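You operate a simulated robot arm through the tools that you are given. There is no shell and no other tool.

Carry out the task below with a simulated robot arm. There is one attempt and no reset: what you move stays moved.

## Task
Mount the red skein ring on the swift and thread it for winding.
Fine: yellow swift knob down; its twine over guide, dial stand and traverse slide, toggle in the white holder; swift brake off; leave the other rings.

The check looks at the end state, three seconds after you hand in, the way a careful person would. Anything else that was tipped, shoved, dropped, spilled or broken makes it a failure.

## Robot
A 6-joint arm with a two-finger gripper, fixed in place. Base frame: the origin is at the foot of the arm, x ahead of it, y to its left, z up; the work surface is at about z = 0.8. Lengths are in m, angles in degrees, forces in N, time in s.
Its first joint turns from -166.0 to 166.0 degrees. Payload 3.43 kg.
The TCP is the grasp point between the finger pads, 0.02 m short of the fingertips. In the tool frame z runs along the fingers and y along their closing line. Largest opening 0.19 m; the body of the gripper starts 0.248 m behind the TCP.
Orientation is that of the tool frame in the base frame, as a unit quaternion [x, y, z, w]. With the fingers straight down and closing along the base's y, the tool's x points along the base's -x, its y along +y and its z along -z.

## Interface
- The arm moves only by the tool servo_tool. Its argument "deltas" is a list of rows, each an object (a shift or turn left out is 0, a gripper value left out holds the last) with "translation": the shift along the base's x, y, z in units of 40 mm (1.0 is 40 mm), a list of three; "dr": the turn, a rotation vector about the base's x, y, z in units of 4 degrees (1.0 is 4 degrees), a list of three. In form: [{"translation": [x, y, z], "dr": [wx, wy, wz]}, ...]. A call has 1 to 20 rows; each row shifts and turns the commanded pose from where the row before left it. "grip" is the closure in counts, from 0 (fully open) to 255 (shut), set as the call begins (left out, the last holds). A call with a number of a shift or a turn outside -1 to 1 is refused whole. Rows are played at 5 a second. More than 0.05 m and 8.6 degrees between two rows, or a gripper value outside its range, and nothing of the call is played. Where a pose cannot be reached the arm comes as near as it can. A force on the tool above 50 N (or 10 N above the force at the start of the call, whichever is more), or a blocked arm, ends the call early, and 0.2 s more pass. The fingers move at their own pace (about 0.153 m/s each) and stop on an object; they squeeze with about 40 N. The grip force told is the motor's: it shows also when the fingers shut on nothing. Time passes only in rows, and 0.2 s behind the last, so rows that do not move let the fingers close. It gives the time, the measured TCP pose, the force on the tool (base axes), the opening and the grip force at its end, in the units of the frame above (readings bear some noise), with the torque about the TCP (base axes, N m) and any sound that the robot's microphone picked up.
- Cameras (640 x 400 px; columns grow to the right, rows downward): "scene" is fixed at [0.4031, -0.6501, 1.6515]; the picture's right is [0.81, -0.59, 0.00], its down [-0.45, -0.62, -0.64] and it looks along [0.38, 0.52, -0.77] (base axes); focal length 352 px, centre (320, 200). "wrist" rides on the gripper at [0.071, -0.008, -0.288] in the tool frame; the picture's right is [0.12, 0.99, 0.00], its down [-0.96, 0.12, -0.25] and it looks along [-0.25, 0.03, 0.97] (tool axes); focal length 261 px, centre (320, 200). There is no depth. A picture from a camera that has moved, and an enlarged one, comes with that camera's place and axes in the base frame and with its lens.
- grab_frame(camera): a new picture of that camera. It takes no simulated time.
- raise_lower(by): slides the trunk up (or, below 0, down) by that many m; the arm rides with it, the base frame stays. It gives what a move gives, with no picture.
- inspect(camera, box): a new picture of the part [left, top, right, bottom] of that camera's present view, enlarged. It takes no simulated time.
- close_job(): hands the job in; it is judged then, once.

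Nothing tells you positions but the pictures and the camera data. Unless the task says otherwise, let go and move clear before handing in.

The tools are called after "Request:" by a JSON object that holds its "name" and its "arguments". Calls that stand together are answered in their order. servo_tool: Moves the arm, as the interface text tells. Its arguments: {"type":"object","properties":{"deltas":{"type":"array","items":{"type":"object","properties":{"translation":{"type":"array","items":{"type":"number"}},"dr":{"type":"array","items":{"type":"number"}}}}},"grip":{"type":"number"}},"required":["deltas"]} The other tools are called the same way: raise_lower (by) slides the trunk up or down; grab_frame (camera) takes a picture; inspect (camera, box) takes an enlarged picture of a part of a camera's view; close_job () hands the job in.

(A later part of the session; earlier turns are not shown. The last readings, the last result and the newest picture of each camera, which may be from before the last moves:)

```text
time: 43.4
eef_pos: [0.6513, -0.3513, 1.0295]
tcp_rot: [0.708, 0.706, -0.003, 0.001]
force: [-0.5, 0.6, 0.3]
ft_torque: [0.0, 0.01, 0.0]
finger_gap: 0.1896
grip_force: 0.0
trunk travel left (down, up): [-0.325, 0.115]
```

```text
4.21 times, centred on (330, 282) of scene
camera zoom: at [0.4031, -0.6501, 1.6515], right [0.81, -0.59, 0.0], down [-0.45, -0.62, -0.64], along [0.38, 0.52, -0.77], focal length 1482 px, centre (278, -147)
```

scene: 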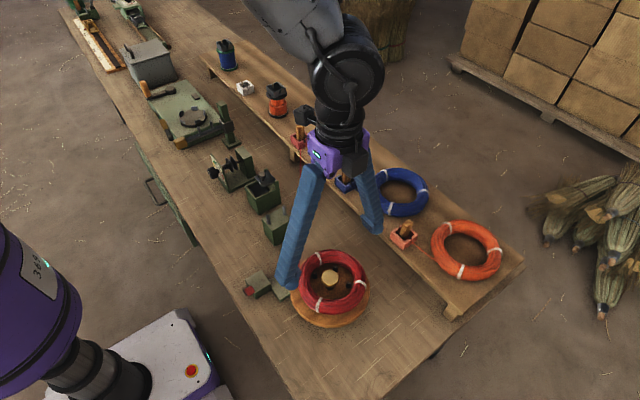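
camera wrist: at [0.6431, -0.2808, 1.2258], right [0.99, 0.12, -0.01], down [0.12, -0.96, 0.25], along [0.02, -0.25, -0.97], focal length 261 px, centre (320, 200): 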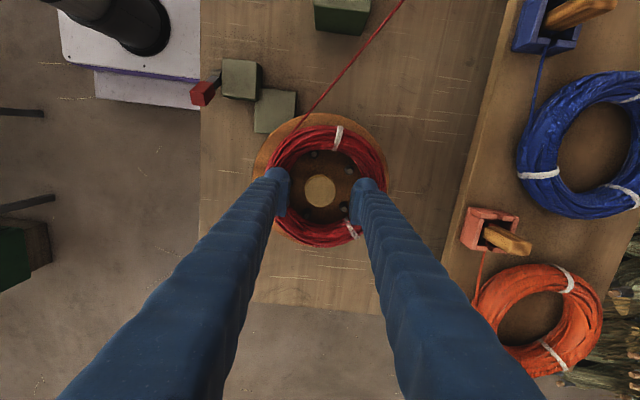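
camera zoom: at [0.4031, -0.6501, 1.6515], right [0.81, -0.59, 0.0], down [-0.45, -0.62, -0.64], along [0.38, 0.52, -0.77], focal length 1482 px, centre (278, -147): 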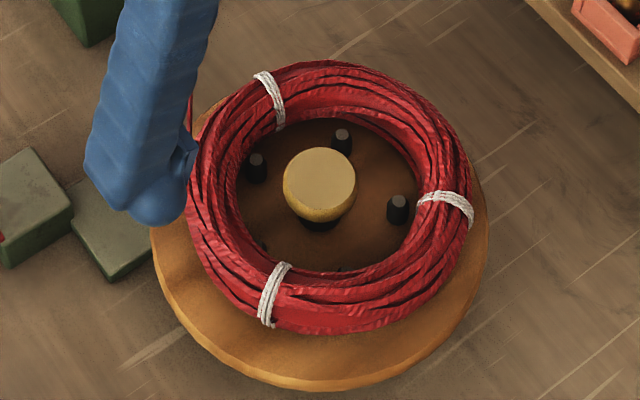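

The ring is unchanged and well seated. Next is the brake lever: I'll bring the closed fingers to the -y side of the red handle.

Request:
{"name": "servo_tool", "arguments": {"deltas": [{"translation": [-0.82, 0.23, -0.1]}, {"translation": [-0.82, 0.23, -0.1]}, {"translation": [-0.82, 0.23, -0.1]}, {"translation": [-0.82, 0.23, -0.1]}, {"translation": [-0.82, 0.23, -0.1]}, {"translation": [0, 0, 0]}], "grip": 255}}

Request:
{"name": "grab_frame", "arguments": {"camera": "wrist"}}

Request:
{"name": "inspect", "arguments": {"camera": "scene", "box": [220, 230, 340, 320]}}

```text
time: 44.8
eef_pos: [0.4856, -0.3038, 1.0122]
tcp_rot: [0.708, 0.706, -0.003, 0.001]
force: [-1.1, 0.4, -0.2]
ft_torque: [0.03, 0.02, -0.01]
finger_gap: 0.0
grip_force: 34.5
trunk travel left (down, up): [-0.325, 0.115]
```

```text
taken
camera wrist: at [0.4776, -0.235, 1.2978], right [0.99, 0.12, 0.0], down [0.12, -0.96, 0.25], along [0.03, -0.25, -0.97], focal length 261 px, centre (320, 200)
```

wrist: 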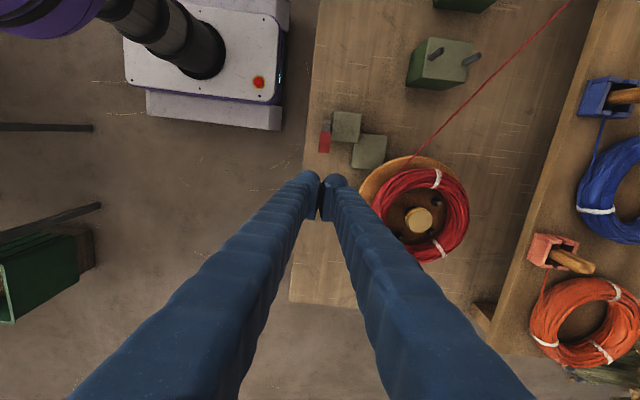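

```text
4.44 times, centred on (280, 275) of scene
camera zoom: at [0.4031, -0.6501, 1.6515], right [0.81, -0.59, 0.0], down [-0.45, -0.62, -0.64], along [0.38, 0.52, -0.77], focal length 1564 px, centre (498, -133)
```

zoom: 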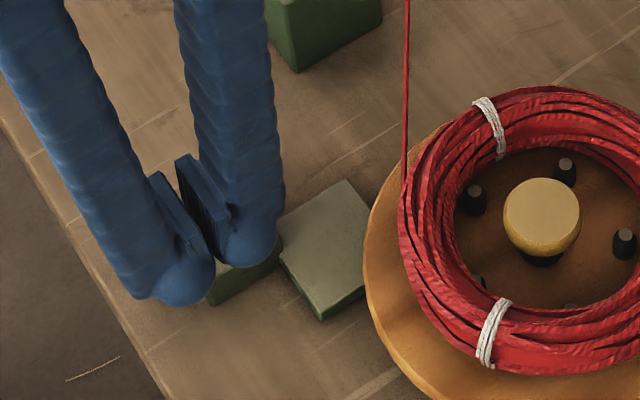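

I'll zoom onto the lever from this viewpoint.

Request:
{"name": "inspect", "arguments": {"camera": "wrist", "box": [290, 95, 410, 185]}}

```text
4.44 times, centred on (350, 140) of wrist
camera zoom: at [0.4776, -0.235, 1.2978], right [0.99, 0.12, 0.0], down [0.12, -0.96, 0.25], along [0.03, -0.25, -0.97], focal length 1158 px, centre (187, 467)
```

zoom: 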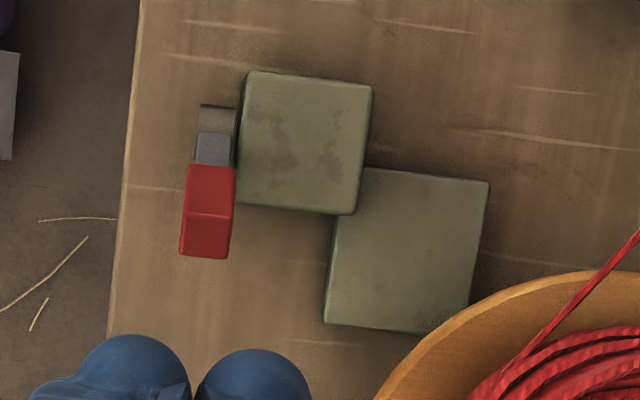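

The handle tip is at about (0.487, -0.263, 0.885), leaning toward -y. I'll descend beside it on the -y side.

Request:
{"name": "servo_tool", "arguments": {"deltas": [{"translation": [0.04, -0.05, -0.8]}, {"translation": [0, 0, -0.8]}, {"translation": [0, 0, -0.8]}, {"translation": [0, 0, -0.78]}, {"translation": [0, 0, 0]}]}}

Request:
{"name": "grab_frame", "arguments": {"camera": "wrist"}}

Request:
{"name": "inspect", "arguments": {"camera": "scene", "box": [220, 250, 310, 320]}}

```text
time: 46.0
eef_pos: [0.4856, -0.3065, 0.882]
tcp_rot: [0.707, 0.707, -0.002, 0.001]
force: [-0.3, 0.5, -1.1]
ft_torque: [0.04, -0.06, 0.0]
finger_gap: 0.0
grip_force: 34.5
trunk travel left (down, up): [-0.325, 0.115]
```

```text
taken
camera wrist: at [0.4787, -0.2359, 1.169], right [0.99, 0.12, 0.0], down [0.11, -0.96, 0.25], along [0.03, -0.25, -0.97], focal length 261 px, centre (320, 200)
```

wrist: 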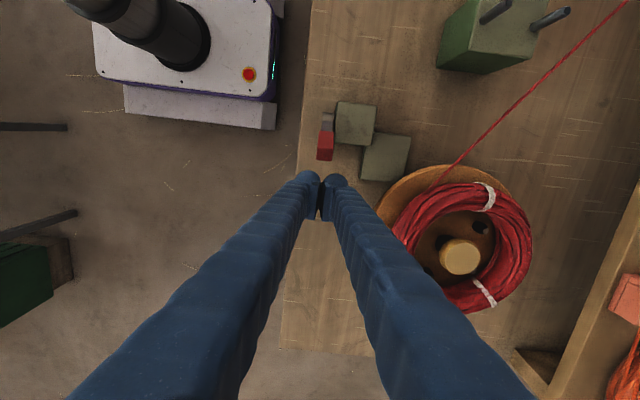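

```text
5.71 times, centred on (265, 285) of scene
camera zoom: at [0.4031, -0.6501, 1.6515], right [0.81, -0.59, 0.0], down [-0.45, -0.62, -0.64], along [0.38, 0.52, -0.77], focal length 2011 px, centre (634, -286)
```

zoom: 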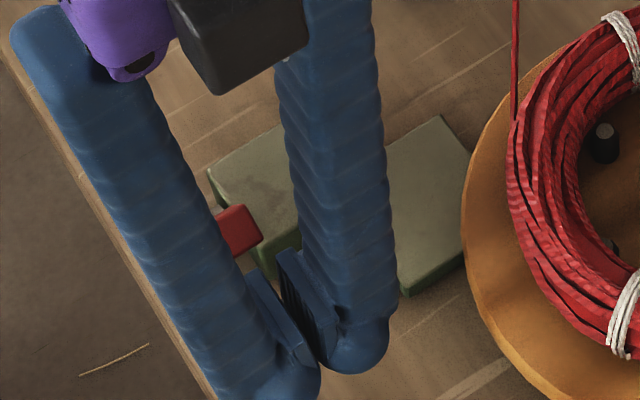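

The fingers are at the right height on the -y side of the handle. I'll push it toward +y in steps.

Request:
{"name": "servo_tool", "arguments": {"deltas": [{"translation": [0, 0.25, 0]}, {"translation": [0, 0.25, 0]}, {"translation": [0, 0.25, 0]}, {"translation": [0, 0.25, 0]}, {"translation": [0, 0, 0]}]}}

Request:
{"name": "grab_frame", "arguments": {"camera": "wrist"}}

Request:
{"name": "inspect", "arguments": {"camera": "scene", "box": [220, 250, 310, 320]}}

```text
time: 47.2
eef_pos: [0.4868, -0.2666, 0.8836]
tcp_rot: [0.708, 0.706, -0.002, 0.002]
force: [-0.1, -1.0, 1.0]
ft_torque: [-0.03, -0.02, 0.02]
finger_gap: 0.0
grip_force: 34.0
trunk travel left (down, up): [-0.325, 0.115]
```

```text
taken
camera wrist: at [0.4788, -0.1964, 1.1706], right [0.99, 0.12, 0.0], down [0.11, -0.96, 0.25], along [0.03, -0.25, -0.97], focal length 261 px, centre (320, 200)
```

wrist: 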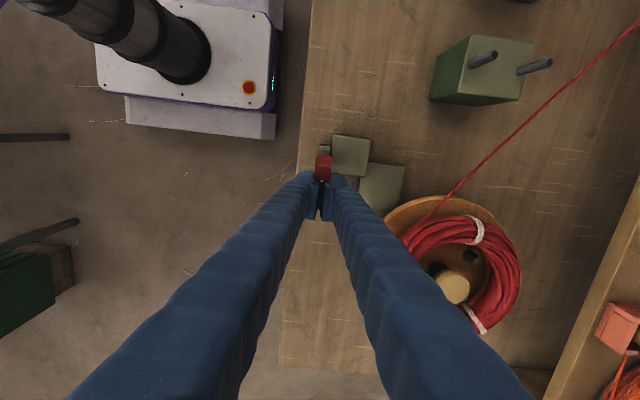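

```text
5.71 times, centred on (265, 285) of scene
camera zoom: at [0.4031, -0.6501, 1.6515], right [0.81, -0.59, 0.0], down [-0.45, -0.62, -0.64], along [0.38, 0.52, -0.77], focal length 2011 px, centre (634, -286)
```

zoom: 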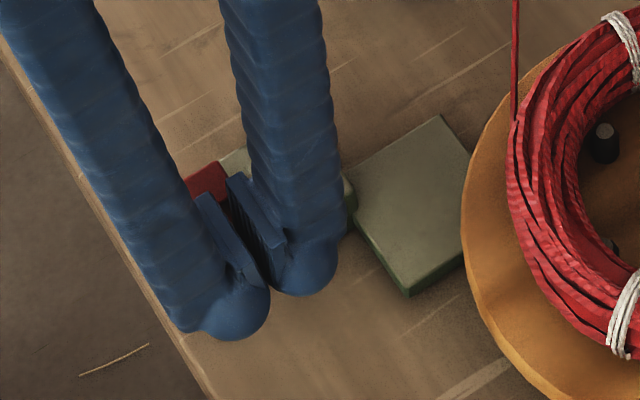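

The lever is moving with almost no resistance. I'll continue pushing.

Request:
{"name": "servo_tool", "arguments": {"deltas": [{"translation": [0, 0.25, 0]}, {"translation": [0, 0.25, 0]}, {"translation": [0, 0.25, 0]}, {"translation": [0, 0]}, {"translation": [0, 0, 0]}]}}

Request:
{"name": "grab_frame", "arguments": {"camera": "wrist"}}

Request:
{"name": "inspect", "arguments": {"camera": "scene", "box": [220, 250, 310, 320]}}

```text
refused: a shift or a turn must be a list of 3 entries
```

```text
taken
camera wrist: at [0.4788, -0.1964, 1.1706], right [0.99, 0.12, 0.0], down [0.11, -0.96, 0.25], along [0.03, -0.25, -0.97], focal length 261 px, centre (320, 200)
```

wrist: 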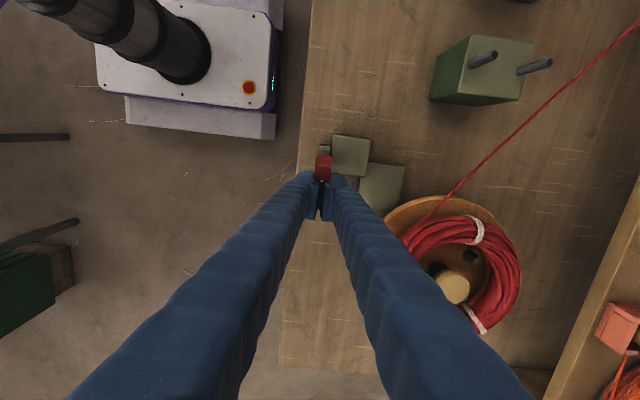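

```text
5.71 times, centred on (265, 285) of scene
camera zoom: at [0.4031, -0.6501, 1.6515], right [0.81, -0.59, 0.0], down [-0.45, -0.62, -0.64], along [0.38, 0.52, -0.77], focal length 2011 px, centre (634, -286)
```

zoom: 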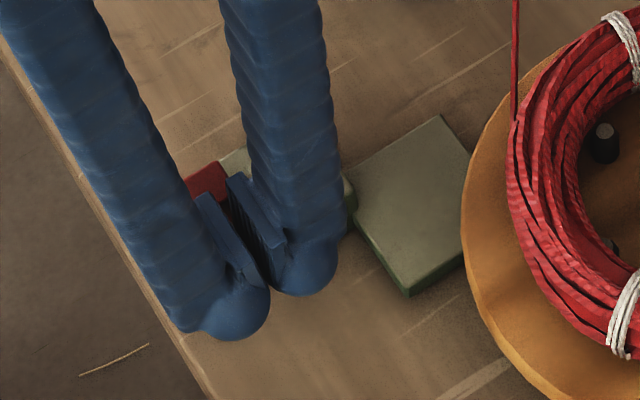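

One row was malformed; I'll resend the push properly.

Request:
{"name": "servo_tool", "arguments": {"deltas": [{"translation": [0, 0.25, 0]}, {"translation": [0, 0.25, 0]}, {"translation": [0, 0.25, 0]}, {"translation": [0, 0, 0]}]}}

Request:
{"name": "grab_frame", "arguments": {"camera": "wrist"}}

Request:
{"name": "inspect", "arguments": {"camera": "scene", "box": [220, 250, 310, 320]}}

```text
time: 48.2
eef_pos: [0.4862, -0.2361, 0.8826]
tcp_rot: [0.708, 0.706, -0.003, 0.001]
force: [0.3, 0.2, 0.0]
ft_torque: [-0.04, 0.03, -0.01]
finger_gap: 0.0
grip_force: 34.1
trunk travel left (down, up): [-0.325, 0.115]
```

```text
taken
camera wrist: at [0.4787, -0.1662, 1.1708], right [0.99, 0.12, 0.0], down [0.11, -0.96, 0.25], along [0.03, -0.25, -0.97], focal length 261 px, centre (320, 200)
```

wrist: 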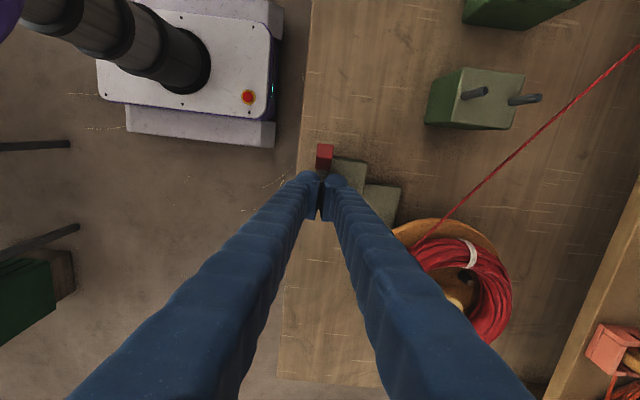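

```text
5.71 times, centred on (265, 285) of scene
camera zoom: at [0.4031, -0.6501, 1.6515], right [0.81, -0.59, 0.0], down [-0.45, -0.62, -0.64], along [0.38, 0.52, -0.77], focal length 2011 px, centre (634, -286)
```

zoom: 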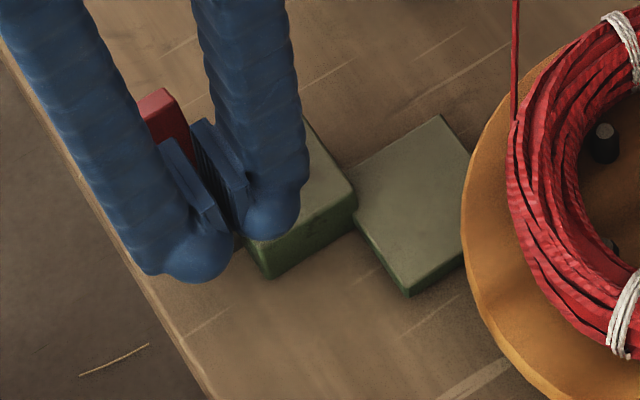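

The handle seems to have flipped over to the +y side. I'll back away and rise to check where it settled.

Request:
{"name": "servo_tool", "arguments": {"deltas": [{"translation": [0, -0.5, 0]}, {"translation": [0, -0.3, 0.5]}, {"translation": [0, -0.3, 0.9]}, {"translation": [0, 0, 0.9]}, {"translation": [0, 0, 0.9]}, {"translation": [0, 0, 0]}]}}

Request:
{"name": "grab_frame", "arguments": {"camera": "wrist"}}

Request:
{"name": "inspect", "arguments": {"camera": "wrist", "box": [290, 75, 410, 165]}}

Request:
{"name": "inspect", "arguments": {"camera": "scene", "box": [220, 250, 310, 320]}}

```text
time: 49.6
eef_pos: [0.4884, -0.2803, 1.0119]
tcp_rot: [0.707, 0.707, -0.001, 0.001]
force: [0.0, 0.3, -0.8]
ft_torque: [-0.01, 0.02, 0.0]
finger_gap: 0.0001
grip_force: 34.1
trunk travel left (down, up): [-0.325, 0.115]
```

```text
taken
camera wrist: at [0.4809, -0.2101, 1.2983], right [0.99, 0.12, 0.0], down [0.11, -0.96, 0.25], along [0.03, -0.25, -0.97], focal length 261 px, centre (320, 200)
```

wrist: 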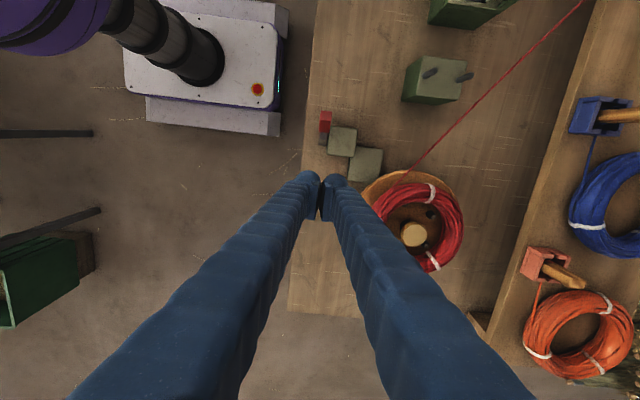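

```text
4.44 times, centred on (350, 120) of wrist
camera zoom: at [0.4809, -0.2101, 1.2983], right [0.99, 0.12, 0.0], down [0.11, -0.96, 0.25], along [0.03, -0.25, -0.97], focal length 1158 px, centre (187, 556)
```

zoom: 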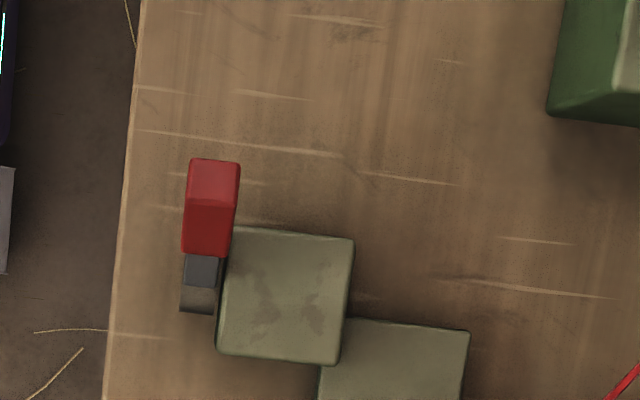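

```text
5.71 times, centred on (265, 285) of scene
camera zoom: at [0.4031, -0.6501, 1.6515], right [0.81, -0.59, 0.0], down [-0.45, -0.62, -0.64], along [0.38, 0.52, -0.77], focal length 2011 px, centre (634, -286)
```

zoom: 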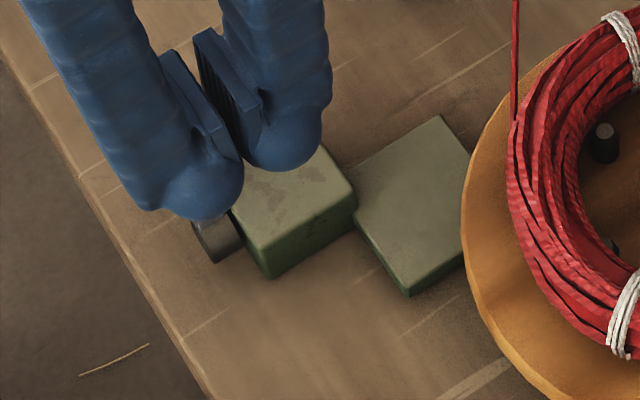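

The lever now leans to +y and stays there, but the shoe doesn't visibly show the state. I'll test if the disc turns freely: one fingertip pressed lightly on the bare disc rim at its -x side, then moved tangentially.

Request:
{"name": "servo_tool", "arguments": {"deltas": [{"translation": [0.42, -0.86, -0.2]}, {"translation": [0.42, -0.86, -0.2]}, {"translation": [0, 0, -0.8]}, {"translation": [0, 0, 0]}], "grip": 174}}

Request:
{"name": "grab_frame", "arguments": {"camera": "wrist"}}

Request:
{"name": "inspect", "arguments": {"camera": "scene", "box": [240, 235, 380, 335]}}

```text
time: 50.6
eef_pos: [0.5213, -0.3496, 0.965]
tcp_rot: [0.708, 0.706, -0.002, 0.002]
force: [0.5, 0.4, 0.8]
ft_torque: [0.02, -0.02, -0.03]
finger_gap: 0.06
grip_force: 0.1
trunk travel left (down, up): [-0.325, 0.115]
```

```text
taken
camera wrist: at [0.5136, -0.2794, 1.2515], right [0.99, 0.12, 0.0], down [0.11, -0.96, 0.25], along [0.03, -0.25, -0.97], focal length 261 px, centre (320, 200)
```

wrist: 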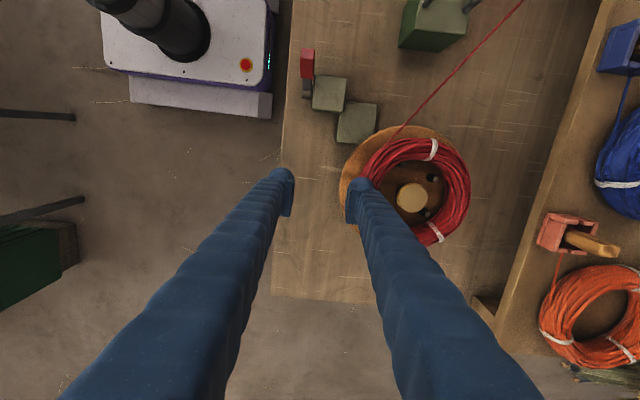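

```text
4.00 times, centred on (310, 285) of scene
camera zoom: at [0.4031, -0.6501, 1.6515], right [0.81, -0.59, 0.0], down [-0.45, -0.62, -0.64], along [0.38, 0.52, -0.77], focal length 1408 px, centre (360, -140)
```

zoom: 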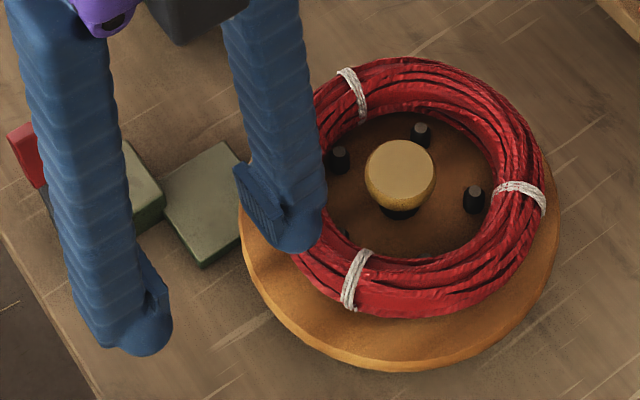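

Position looks right: the finger is above the bare strip of the disc. I'll descend close to it.

Request:
{"name": "servo_tool", "arguments": {"deltas": [{"translation": [0, 0, -0.6]}, {"translation": [0, 0, -0.6]}, {"translation": [0, 0, -0.5]}, {"translation": [0, 0, 0]}]}}

Request:
{"name": "inspect", "arguments": {"camera": "scene", "box": [240, 235, 380, 335]}}

Request:
{"name": "inspect", "arguments": {"camera": "wrist", "box": [280, 90, 500, 250]}}

```text
time: 51.3
eef_pos: [0.5226, -0.3509, 0.9156]
tcp_rot: [0.707, 0.707, -0.002, 0.003]
force: [-6.0, -0.8, 15.3]
ft_torque: [0.06, -0.67, -0.08]
finger_gap: 0.0579
grip_force: 0.1
trunk travel left (down, up): [-0.325, 0.115]
stopped in row 3: the force on the tool passed its limit at 68 N (the readings are from after the stop); the commanded pose is now the measured one
```

```text
4.00 times, centred on (310, 285) of scene
camera zoom: at [0.4031, -0.6501, 1.6515], right [0.81, -0.59, 0.0], down [-0.45, -0.62, -0.64], along [0.38, 0.52, -0.77], focal length 1408 px, centre (360, -140)
```

zoom: 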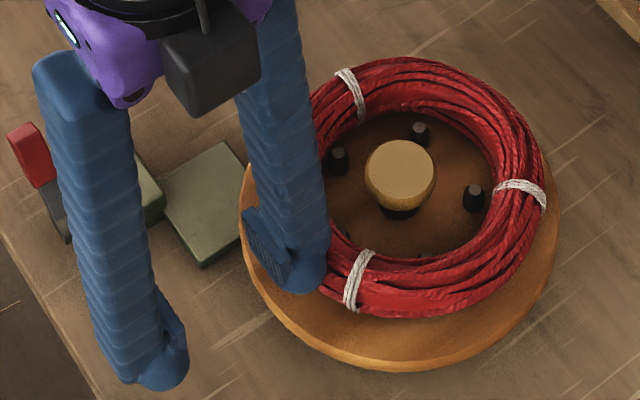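

```text
2.50 times, centred on (390, 170) of wrist
camera zoom: at [0.5143, -0.2804, 1.2014], right [0.99, 0.12, 0.0], down [0.11, -0.96, 0.25], along [0.03, -0.25, -0.97], focal length 652 px, centre (145, 275)
```

zoom: 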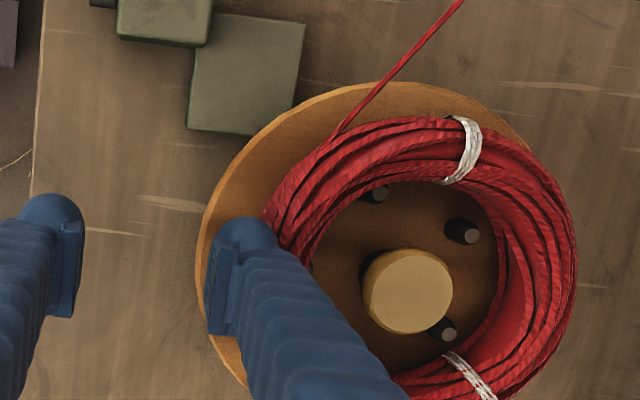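

The finger touched the ring's edge rather than the disc. I'll lift, shift 8 mm toward -x, and try again more slowly.

Request:
{"name": "servo_tool", "arguments": {"deltas": [{"translation": [0, 0, 0.3]}, {"translation": [-0.22, 0.02, 0]}, {"translation": [0, 0, -0.3]}, {"translation": [0, 0, -0.3]}, {"translation": [0, 0, 0]}]}}

Request:
{"name": "inspect", "arguments": {"camera": "wrist", "box": [280, 90, 500, 250]}}

```text
time: 52.5
eef_pos: [0.5136, -0.3488, 0.9011]
tcp_rot: [0.707, 0.707, -0.002, 0.004]
force: [-6.0, 0.0, -0.5]
ft_torque: [0.04, 0.01, 0.01]
finger_gap: 0.0572
grip_force: 0.2
trunk travel left (down, up): [-0.325, 0.115]
```

```text
2.50 times, centred on (390, 170) of wrist
camera zoom: at [0.5047, -0.2791, 1.1884], right [0.99, 0.12, 0.0], down [0.11, -0.96, 0.25], along [0.03, -0.25, -0.97], focal length 652 px, centre (145, 275)
```

zoom: 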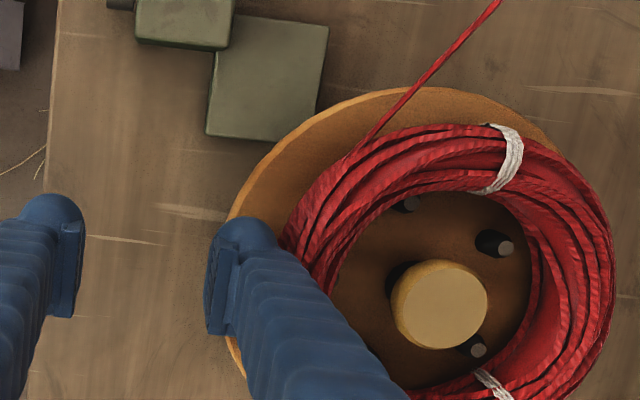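

The finger's back is still against the ring, so I'll shift further toward -x and then lower onto the disc's rim.

Request:
{"name": "servo_tool", "arguments": {"deltas": [{"translation": [-0.2, 0, 0]}, {"translation": [0, 0, 0]}]}}

Request:
{"name": "servo_tool", "arguments": {"deltas": [{"translation": [0, 0, -0.15]}, {"translation": [0, 0, -0.1]}, {"translation": [0, 0, 0]}]}}

Request:
{"name": "inspect", "arguments": {"camera": "wrist", "box": [280, 90, 500, 250]}}

```text
time: 53.1
eef_pos: [0.5082, -0.3516, 0.9014]
tcp_rot: [0.707, 0.707, -0.002, 0.003]
force: [0.1, 0.4, 0.1]
ft_torque: [0.0, -0.03, 0.01]
finger_gap: 0.0603
grip_force: 0.1
trunk travel left (down, up): [-0.325, 0.115]
```

```text
time: 53.9
eef_pos: [0.5071, -0.3498, 0.8914]
tcp_rot: [0.707, 0.707, -0.001, 0.003]
force: [0.2, 0.0, 0.0]
ft_torque: [0.02, 0.03, -0.02]
finger_gap: 0.0602
grip_force: 0.0
trunk travel left (down, up): [-0.325, 0.115]
```

```text
2.50 times, centred on (390, 170) of wrist
camera zoom: at [0.4989, -0.2792, 1.1783], right [0.99, 0.12, 0.0], down [0.11, -0.96, 0.25], along [0.03, -0.25, -0.97], focal length 652 px, centre (145, 275)
```

zoom: 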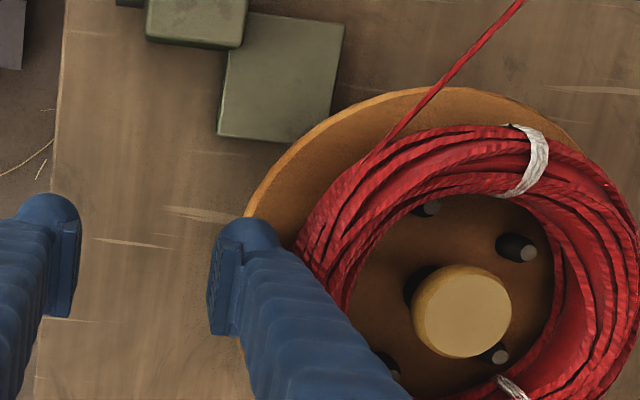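

Clear of the ring now. I'll lower in 2 mm steps to touch the disc lightly.

Request:
{"name": "servo_tool", "arguments": {"deltas": [{"translation": [0, 0, -0.05]}, {"translation": [0, 0, -0.05]}, {"translation": [0, 0, 0]}]}}

```text
time: 54.7
eef_pos: [0.5076, -0.3504, 0.8867]
tcp_rot: [0.708, 0.706, -0.002, 0.003]
force: [-0.6, 0.2, 0.2]
ft_torque: [0.01, 0.0, 0.01]
finger_gap: 0.0603
grip_force: 0.1
trunk travel left (down, up): [-0.325, 0.115]
```

Request:
{"name": "servo_tool", "arguments": {"deltas": [{"translation": [0, 0, -0.05]}, {"translation": [0, 0, -0.05]}, {"translation": [0, 0, 0]}]}}

```text
time: 55.5
eef_pos: [0.5072, -0.3502, 0.8828]
tcp_rot: [0.707, 0.707, -0.002, 0.003]
force: [0.8, -1.0, 0.6]
ft_torque: [0.0, 0.0, 0.03]
finger_gap: 0.0605
grip_force: 0.1
trunk travel left (down, up): [-0.325, 0.115]
```

There's no contact yet at tip height ≈0.863, so I'll keep lowering slowly.

Request:
{"name": "servo_tool", "arguments": {"deltas": [{"translation": [0, 0, -0.05]}, {"translation": [0, 0, -0.05]}, {"translation": [0, 0, -0.05]}, {"translation": [0, 0, 0]}]}}

Request:
{"name": "inspect", "arguments": {"camera": "scene", "box": [240, 235, 380, 335]}}

```text
time: 56.5
eef_pos: [0.5089, -0.353, 0.8804]
tcp_rot: [0.707, 0.707, -0.002, 0.006]
force: [-4.5, 0.5, 25.8]
ft_torque: [-0.03, -0.99, 0.08]
finger_gap: 0.0584
grip_force: 0.0
trunk travel left (down, up): [-0.325, 0.115]
stopped in row 4: the force on the tool passed its limit at 52 N (the readings are from after the stop); the commanded pose is now the measured one
```

```text
4.00 times, centred on (310, 285) of scene
camera zoom: at [0.4031, -0.6501, 1.6515], right [0.81, -0.59, 0.0], down [-0.45, -0.62, -0.64], along [0.38, 0.52, -0.77], focal length 1408 px, centre (360, -140)
```

zoom: 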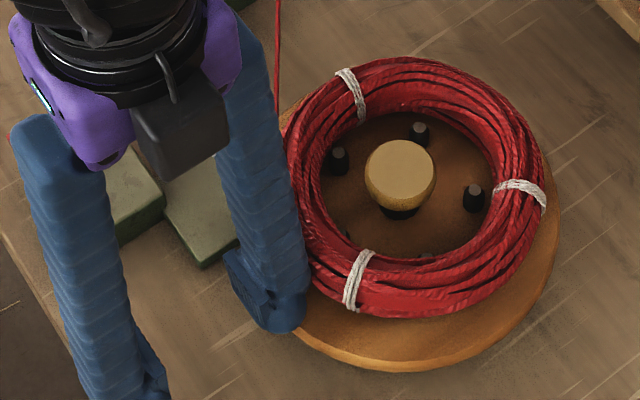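

Now pressing the disc rim with ~25 N at tip z≈0.860. I'll drag 12 mm toward -y and watch forces and whether the pegs rotate.

Request:
{"name": "servo_tool", "arguments": {"deltas": [{"translation": [0, -0.1, 0.02]}, {"translation": [0, -0.1, 0]}, {"translation": [0, -0.1, 0]}]}}

Request:
{"name": "inspect", "arguments": {"camera": "scene", "box": [240, 235, 380, 335]}}

```text
time: 57.3
eef_pos: [0.5082, -0.3629, 0.8807]
tcp_rot: [0.707, 0.707, -0.002, 0.006]
force: [-1.1, 1.7, 19.1]
ft_torque: [0.19, -0.86, 0.31]
finger_gap: 0.0607
grip_force: 1.0
trunk travel left (down, up): [-0.325, 0.115]
```

```text
4.00 times, centred on (310, 285) of scene
camera zoom: at [0.4031, -0.6501, 1.6515], right [0.81, -0.59, 0.0], down [-0.45, -0.62, -0.64], along [0.38, 0.52, -0.77], focal length 1408 px, centre (360, -140)
```

zoom: 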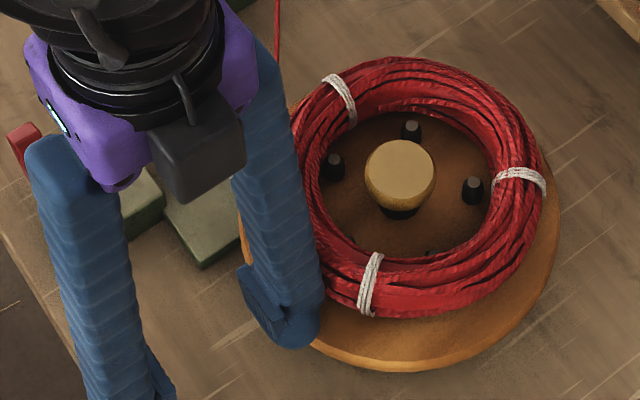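

The disc turned with the fingertip at under 2 N sideways, so the brake is now off. I'll lift off and check the swift.

Request:
{"name": "servo_tool", "arguments": {"deltas": [{"translation": [0, 0, 0.3]}, {"translation": [-0.1, 0, 0.8]}, {"translation": [0, 0, 0.9]}, {"translation": [0.4, 0.4, 0.9]}, {"translation": [0.6, 0.6, 0.6]}, {"translation": [0.6, 0.6, 0.3]}, {"translation": [0, 0, 0]}], "grip": 0}}

Request:
{"name": "grab_frame", "arguments": {"camera": "wrist"}}

Request:
{"name": "inspect", "arguments": {"camera": "scene", "box": [240, 235, 380, 335]}}

```text
time: 57.8
eef_pos: [0.4772, -0.3462, 0.8816]
tcp_rot: [0.708, 0.706, -0.005, -0.021]
force: [-77.5, 7.8, -20.2]
ft_torque: [-0.17, 1.99, 0.97]
finger_gap: 0.1339
grip_force: 0.0
trunk travel left (down, up): [-0.325, 0.115]
stopped in row 2: the force on the tool passed its limit at 64 N (the readings are from after the stop); the commanded pose is now the measured one
```

```text
taken
camera wrist: at [0.4797, -0.2849, 1.171], right [0.99, 0.12, -0.03], down [0.12, -0.97, 0.22], along [-0.01, -0.22, -0.97], focal length 261 px, centre (320, 200)
```

wrist: 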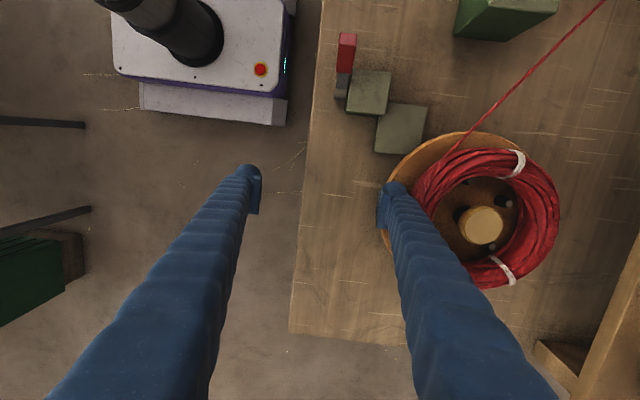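

```text
4.00 times, centred on (310, 285) of scene
camera zoom: at [0.4031, -0.6501, 1.6515], right [0.81, -0.59, 0.0], down [-0.45, -0.62, -0.64], along [0.38, 0.52, -0.77], focal length 1408 px, centre (360, -140)
```

zoom: 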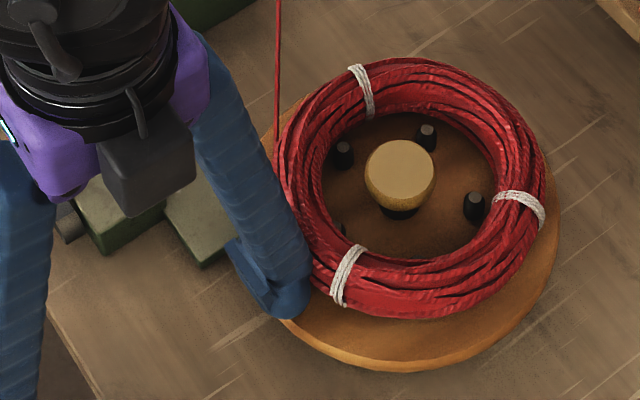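

I wrongly opened the fingers while still low, pushing against the ring. I'll retract the fingers inward first, then rise.

Request:
{"name": "servo_tool", "arguments": {"deltas": [{"translation": [0, 0, 0]}, {"translation": [0, 0, 0]}, {"translation": [0, 0, 0]}], "grip": 190}}

Request:
{"name": "inspect", "arguments": {"camera": "scene", "box": [240, 235, 380, 335]}}

```text
time: 58.6
eef_pos: [0.4974, -0.3567, 0.8855]
tcp_rot: [0.708, 0.706, -0.003, -0.007]
force: [0.6, -0.5, -0.5]
ft_torque: [0.03, -0.06, 0.0]
finger_gap: 0.0484
grip_force: 0.2
trunk travel left (down, up): [-0.325, 0.115]
```

```text
4.00 times, centred on (310, 285) of scene
camera zoom: at [0.4031, -0.6501, 1.6515], right [0.81, -0.59, 0.0], down [-0.45, -0.62, -0.64], along [0.38, 0.52, -0.77], focal length 1408 px, centre (360, -140)
```

zoom: 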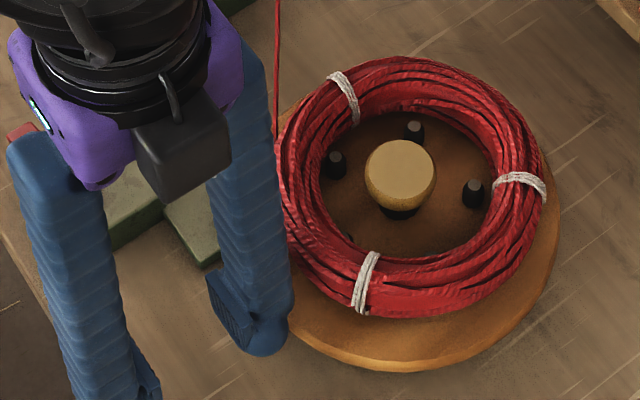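

No load now and the ring is still seated. I'll rise straight up without changing the grip.

Request:
{"name": "servo_tool", "arguments": {"deltas": [{"translation": [0, 0, 0.5]}, {"translation": [0, 0, 0.9]}, {"translation": [0, 0, 0.9]}, {"translation": [0, 0, 0.9]}, {"translation": [0.5, 0.3, 0.9]}, {"translation": [0, 0, 0]}]}}

Request:
{"name": "grab_frame", "arguments": {"camera": "wrist"}}

Request:
{"name": "inspect", "arguments": {"camera": "scene", "box": [240, 235, 380, 335]}}

```text
time: 60.0
eef_pos: [0.5172, -0.3442, 1.0499]
tcp_rot: [0.708, 0.706, -0.003, -0.007]
force: [0.0, 0.3, 0.0]
ft_torque: [-0.09, 0.0, 0.0]
finger_gap: 0.0484
grip_force: 0.1
trunk travel left (down, up): [-0.325, 0.115]
```

```text
taken
camera wrist: at [0.5141, -0.2771, 1.3389], right [0.99, 0.12, -0.02], down [0.12, -0.96, 0.24], along [0.01, -0.24, -0.97], focal length 261 px, centre (320, 200)
```

wrist: 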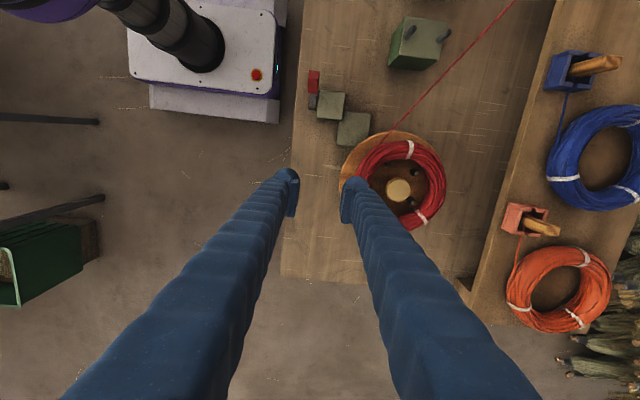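

```text
4.00 times, centred on (310, 285) of scene
camera zoom: at [0.4031, -0.6501, 1.6515], right [0.81, -0.59, 0.0], down [-0.45, -0.62, -0.64], along [0.38, 0.52, -0.77], focal length 1408 px, centre (360, -140)
```

zoom: 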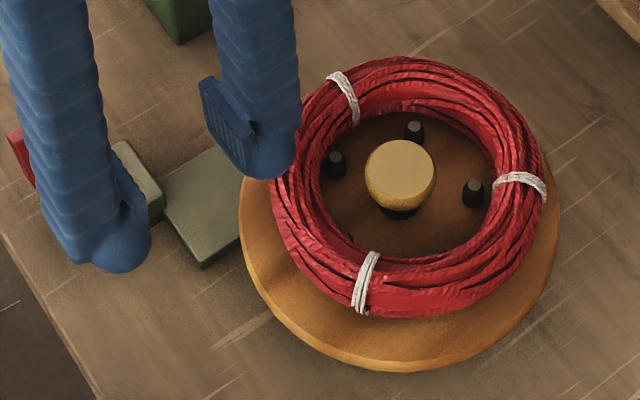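

The swift side is done: ring on, knob down, pegs spread and brake free. Now I'll turn the hand back to yaw 0 and go look at the red toggle from above.

Request:
{"name": "servo_tool", "arguments": {"deltas": [{"translation": [0.3, 0.5, 0.1], "dr": [-0.08, -0.2, 0.94]}, {"translation": [0.3, 0.5, 0.05], "dr": [0, 0, 0.98]}, {"translation": [0.3, 0.5, 0], "dr": [0, 0, 0.98]}, {"translation": [0.3, 0.5, 0], "dr": [0, 0, 0.98]}, {"translation": [0.3, 0.5, 0], "dr": [0, 0, 0.98]}, {"translation": [0.3, 0.5, 0], "dr": [0, 0, 0.98]}, {"translation": [0.3, 0.5, 0], "dr": [0, 0, 0.98]}, {"translation": [0.3, 0.5, 0], "dr": [0, 0, 0.98]}, {"translation": [0.3, 0.5, 0], "dr": [0, 0, 0.98]}, {"translation": [0.3, 0.5, 0], "dr": [0, 0, 0.98]}, {"translation": [0.3, 0.5, 0], "dr": [0, 0, 0.98]}, {"translation": [0.3, 0.5, 0], "dr": [0, 0, 0.98]}, {"translation": [0.3, 0.5, 0], "dr": [0, 0, 0.98]}, {"translation": [0.3, 0.5, 0], "dr": [0, 0, 0.98]}, {"translation": [0.3, 0.5, 0], "dr": [0, 0, 0.98]}, {"translation": [0.3, 0.5, 0], "dr": [0, 0, 0.98]}, {"translation": [0.3, 0.5, 0], "dr": [0, 0, 0.98]}, {"translation": [0.3, 0.5, 0], "dr": [0, 0, 0.98]}, {"translation": [0.3, 0.5, 0], "dr": [0, 0, 0.98]}, {"translation": [0.3, 0.5, 0], "dr": [0, 0, 0.98]}]}}

Request:
{"name": "servo_tool", "arguments": {"deltas": [{"translation": [0.25, 0.25, 0], "dr": [0, 0, 0.98]}, {"translation": [0.25, 0.25, 0], "dr": [0, 0, 0.98]}, {"translation": [0.25, 0.2, 0], "dr": [0, 0, 0.98]}, {"translation": [0, 0, 0]}], "grip": 0}}

Request:
{"name": "grab_frame", "arguments": {"camera": "wrist"}}

Request:
{"name": "grab_frame", "arguments": {"camera": "scene"}}

```text
time: 64.2
eef_pos: [0.7553, 0.056, 1.0536]
tcp_rot: [0.103, 0.995, -0.002, 0.0]
force: [0.2, 0.3, 0.0]
ft_torque: [-0.07, 0.0, 0.02]
finger_gap: 0.0484
grip_force: 0.1
trunk travel left (down, up): [-0.325, 0.115]
```

```text
time: 65.2
eef_pos: [0.785, 0.0842, 1.0541]
tcp_rot: [0.0, 1.0, -0.001, 0.0]
force: [-0.9, 0.5, -0.5]
ft_torque: [-0.01, -0.01, -0.03]
finger_gap: 0.1899
grip_force: 0.1
trunk travel left (down, up): [-0.325, 0.115]
```

```text
taken
camera wrist: at [0.7151, 0.0743, 1.3426], right [-0.12, 0.99, 0.0], down [0.96, 0.12, 0.25], along [0.25, 0.03, -0.97], focal length 261 px, centre (320, 200)
```

wrist: 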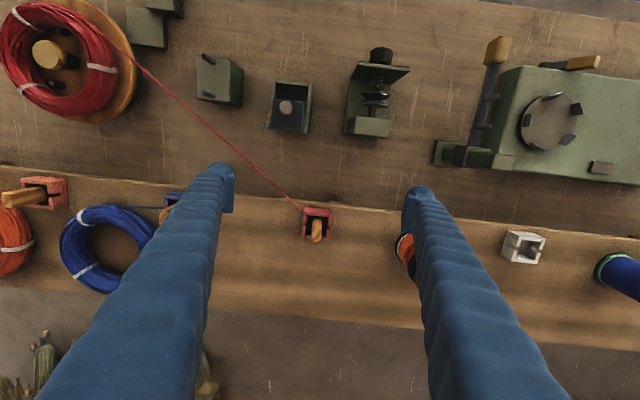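

```text
taken
```

scene: 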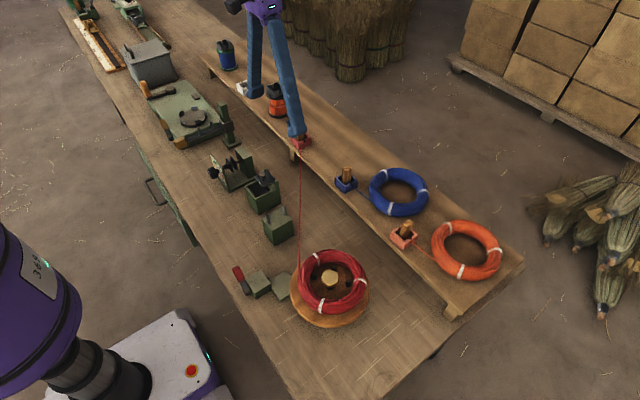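

Everything is in place: the twine runs from the swift ring to the red toggle box. I'll zoom in on the toggle, the white holder and the fixtures for geometry.

Request:
{"name": "inspect", "arguments": {"camera": "wrist", "box": [280, 190, 360, 250]}}

Request:
{"name": "inspect", "arguments": {"camera": "wrist", "box": [180, 20, 420, 150]}}

Request:
{"name": "inspect", "arguments": {"camera": "scene", "box": [200, 110, 300, 200]}}

Request:
{"name": "inspect", "arguments": {"camera": "scene", "box": [140, 70, 260, 150]}}

```text
6.67 times, centred on (320, 220) of wrist
camera zoom: at [0.7151, 0.0743, 1.3426], right [-0.12, 0.99, 0.0], down [0.96, 0.12, 0.25], along [0.25, 0.03, -0.97], focal length 1738 px, centre (320, 67)
```

zoom: 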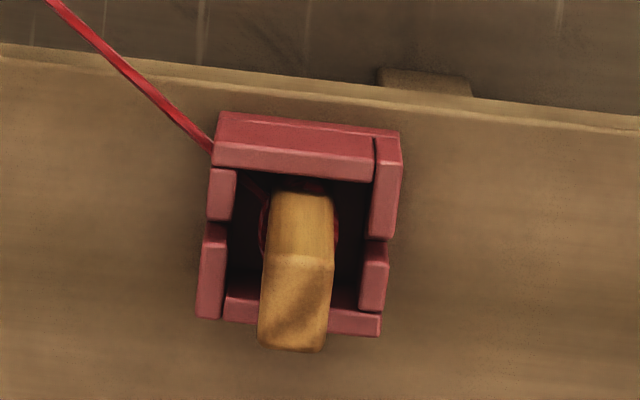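

```text
2.67 times, centred on (300, 85) of wrist
camera zoom: at [0.7151, 0.0743, 1.3426], right [-0.12, 0.99, 0.0], down [0.96, 0.12, 0.25], along [0.25, 0.03, -0.97], focal length 695 px, centre (373, 507)
```

zoom: 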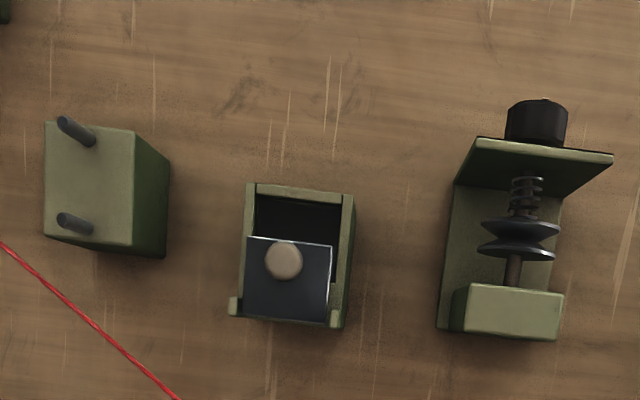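

```text
4.44 times, centred on (250, 155) of scene
camera zoom: at [0.4031, -0.6501, 1.6515], right [0.81, -0.59, 0.0], down [-0.45, -0.62, -0.64], along [0.38, 0.52, -0.77], focal length 1564 px, centre (631, 400)
```

zoom: 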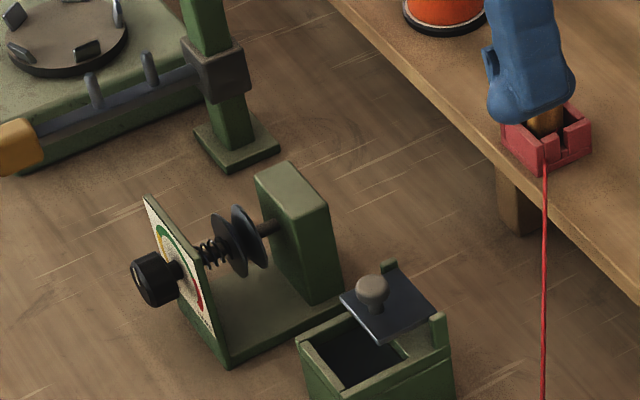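

```text
5.00 times, centred on (200, 110) of scene
camera zoom: at [0.4031, -0.6501, 1.6515], right [0.81, -0.59, 0.0], down [-0.45, -0.62, -0.64], along [0.38, 0.52, -0.77], focal length 1760 px, centre (920, 650)
```

zoom: 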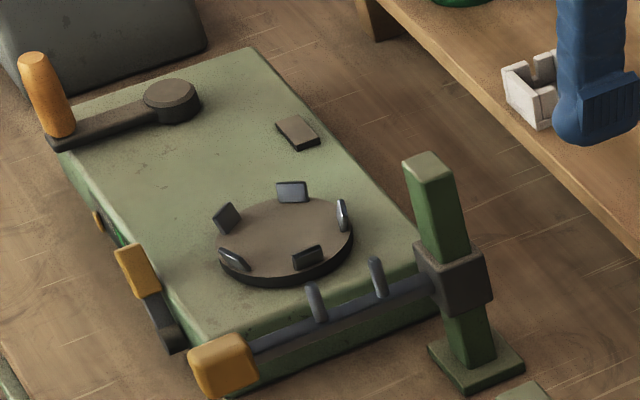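

The toggle is a ~15×22 mm wooden bar, top at z≈0.968, standing loosely in its box (wall top ≈0.93). Before taking it, I'll go above the white holder to measure it precisely and confirm reach.

Request:
{"name": "servo_tool", "arguments": {"deltas": [{"translation": [0.16, 0.8, 0.1]}, {"translation": [0.16, 0.8, 0.1]}, {"translation": [0.16, 0.8, 0.1]}, {"translation": [0.16, 0.8, 0]}, {"translation": [0.16, 0.8, 0]}, {"translation": [0.16, 0.8, 0]}, {"translation": [0.16, 0.8, 0]}, {"translation": [0.16, 0.8, 0]}, {"translation": [0.16, 0.8, 0]}, {"translation": [0.16, 0.8, 0]}, {"translation": [0.16, 0.8, 0]}, {"translation": [0, 0, 0]}]}}

Request:
{"name": "grab_frame", "arguments": {"camera": "wrist"}}

Request:
{"name": "inspect", "arguments": {"camera": "wrist", "box": [270, 130, 390, 220]}}

Request:
{"name": "inspect", "arguments": {"camera": "scene", "box": [270, 110, 320, 160]}}

```text
time: 67.8
eef_pos: [0.8578, 0.4371, 1.0685]
tcp_rot: [0.001, 1.0, -0.001, 0.001]
force: [0.4, 0.3, 0.5]
ft_torque: [-0.04, -0.02, -0.03]
finger_gap: 0.1899
grip_force: 0.1
trunk travel left (down, up): [-0.325, 0.115]
```

```text
taken
camera wrist: at [0.7874, 0.428, 1.3551], right [-0.12, 0.99, 0.0], down [0.96, 0.11, 0.25], along [0.25, 0.03, -0.97], focal length 261 px, centre (320, 200)
```

wrist: 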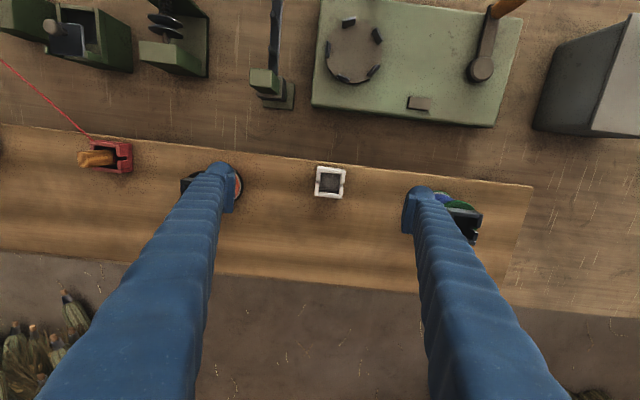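

```text
4.44 times, centred on (330, 175) of wrist
camera zoom: at [0.7874, 0.428, 1.3551], right [-0.12, 0.99, 0.0], down [0.96, 0.11, 0.25], along [0.25, 0.03, -0.97], focal length 1158 px, centre (276, 311)
```

zoom: 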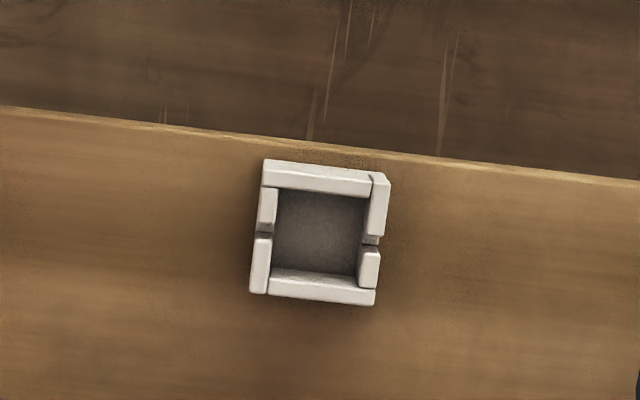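

```text
8.00 times, centred on (295, 135) of scene
camera zoom: at [0.4031, -0.6501, 1.6515], right [0.81, -0.59, 0.0], down [-0.45, -0.62, -0.64], along [0.38, 0.52, -0.77], focal length 2816 px, centre (520, 720)
```

zoom: 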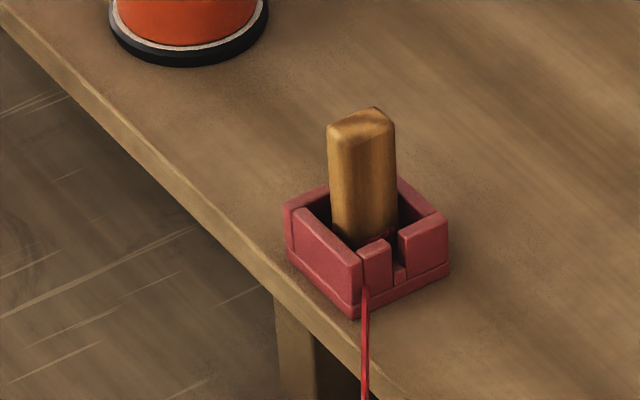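

The white holder is centred near (0.863, 0.4545) with about a 33 mm opening. I'll test reach there at insertion height with narrowed fingers.

Request:
{"name": "servo_tool", "arguments": {"deltas": [{"translation": [0.0, 0.0, 0]}, {"translation": [0.13, 0.44, 0]}, {"translation": [0, 0, -0.7]}, {"translation": [0, 0, -0.7]}, {"translation": [0, 0, -0.4]}, {"translation": [0, 0, 0]}], "grip": 190}}

Request:
{"name": "grab_frame", "arguments": {"camera": "wrist"}}

```text
time: 69.2
eef_pos: [0.8624, 0.4545, 0.9928]
tcp_rot: [0.001, 1.0, -0.001, 0.0]
force: [0.5, 0.4, 0.4]
ft_torque: [0.01, 0.01, 0.03]
finger_gap: 0.0486
grip_force: 0.0
trunk travel left (down, up): [-0.325, 0.115]
```

```text
taken
camera wrist: at [0.7918, 0.4444, 1.2803], right [-0.12, 0.99, 0.0], down [0.96, 0.11, 0.25], along [0.25, 0.03, -0.97], focal length 261 px, centre (320, 200)
```

wrist: 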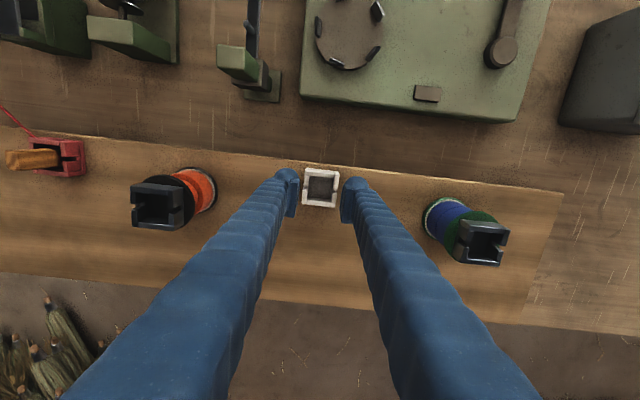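

Reach to the white holder is fine. Next I'll look closely at the traverse slide and winder edge, first from above and then with the hand tilted for heights.

Request:
{"name": "servo_tool", "arguments": {"deltas": [{"translation": [0, 0, 0.9]}, {"translation": [-0.7, -0.45, 0.7]}, {"translation": [-0.7, -0.45, 0.4]}, {"translation": [-0.7, -0.45, 0]}, {"translation": [-0.7, -0.45, 0]}, {"translation": [-0.7, -0.45, 0]}, {"translation": [-0.7, -0.45, 0]}, {"translation": [0, 0, 0]}]}}

Request:
{"name": "inspect", "arguments": {"camera": "wrist", "box": [220, 80, 420, 200]}}

Request:
{"name": "grab_frame", "arguments": {"camera": "wrist"}}

```text
time: 71.0
eef_pos: [0.6922, 0.3461, 1.074]
tcp_rot: [0.001, 1.0, -0.001, -0.001]
force: [0.3, -0.6, 0.2]
ft_torque: [0.03, 0.04, 0.0]
finger_gap: 0.0482
grip_force: 0.0
trunk travel left (down, up): [-0.325, 0.115]
```

```text
3.20 times, centred on (320, 140) of wrist
camera zoom: at [0.6232, 0.3365, 1.3616], right [-0.12, 0.99, 0.0], down [0.96, 0.11, 0.25], along [0.24, 0.03, -0.97], focal length 834 px, centre (320, 392)
```

zoom: 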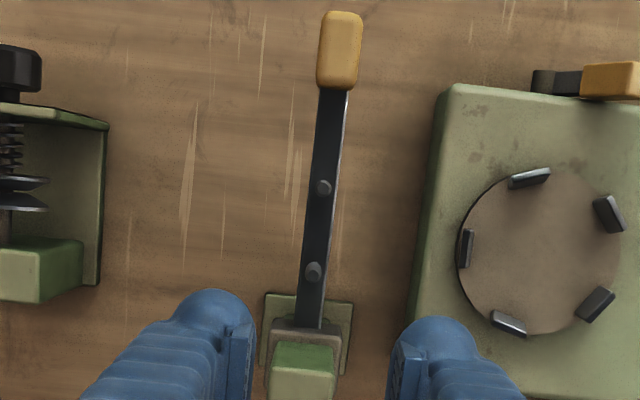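

```text
taken
camera wrist: at [0.6232, 0.3365, 1.3616], right [-0.12, 0.99, 0.0], down [0.96, 0.11, 0.25], along [0.24, 0.03, -0.97], focal length 261 px, centre (320, 200)
```

wrist: 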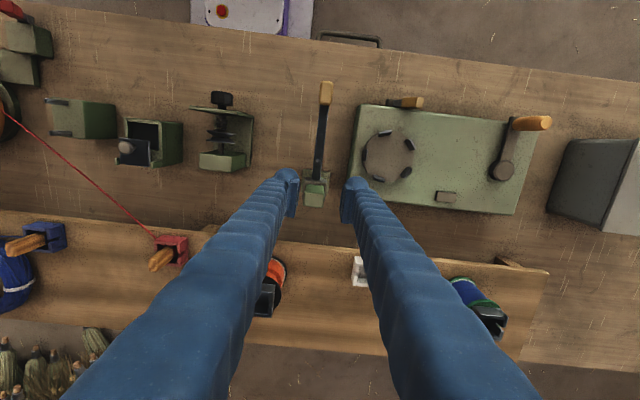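

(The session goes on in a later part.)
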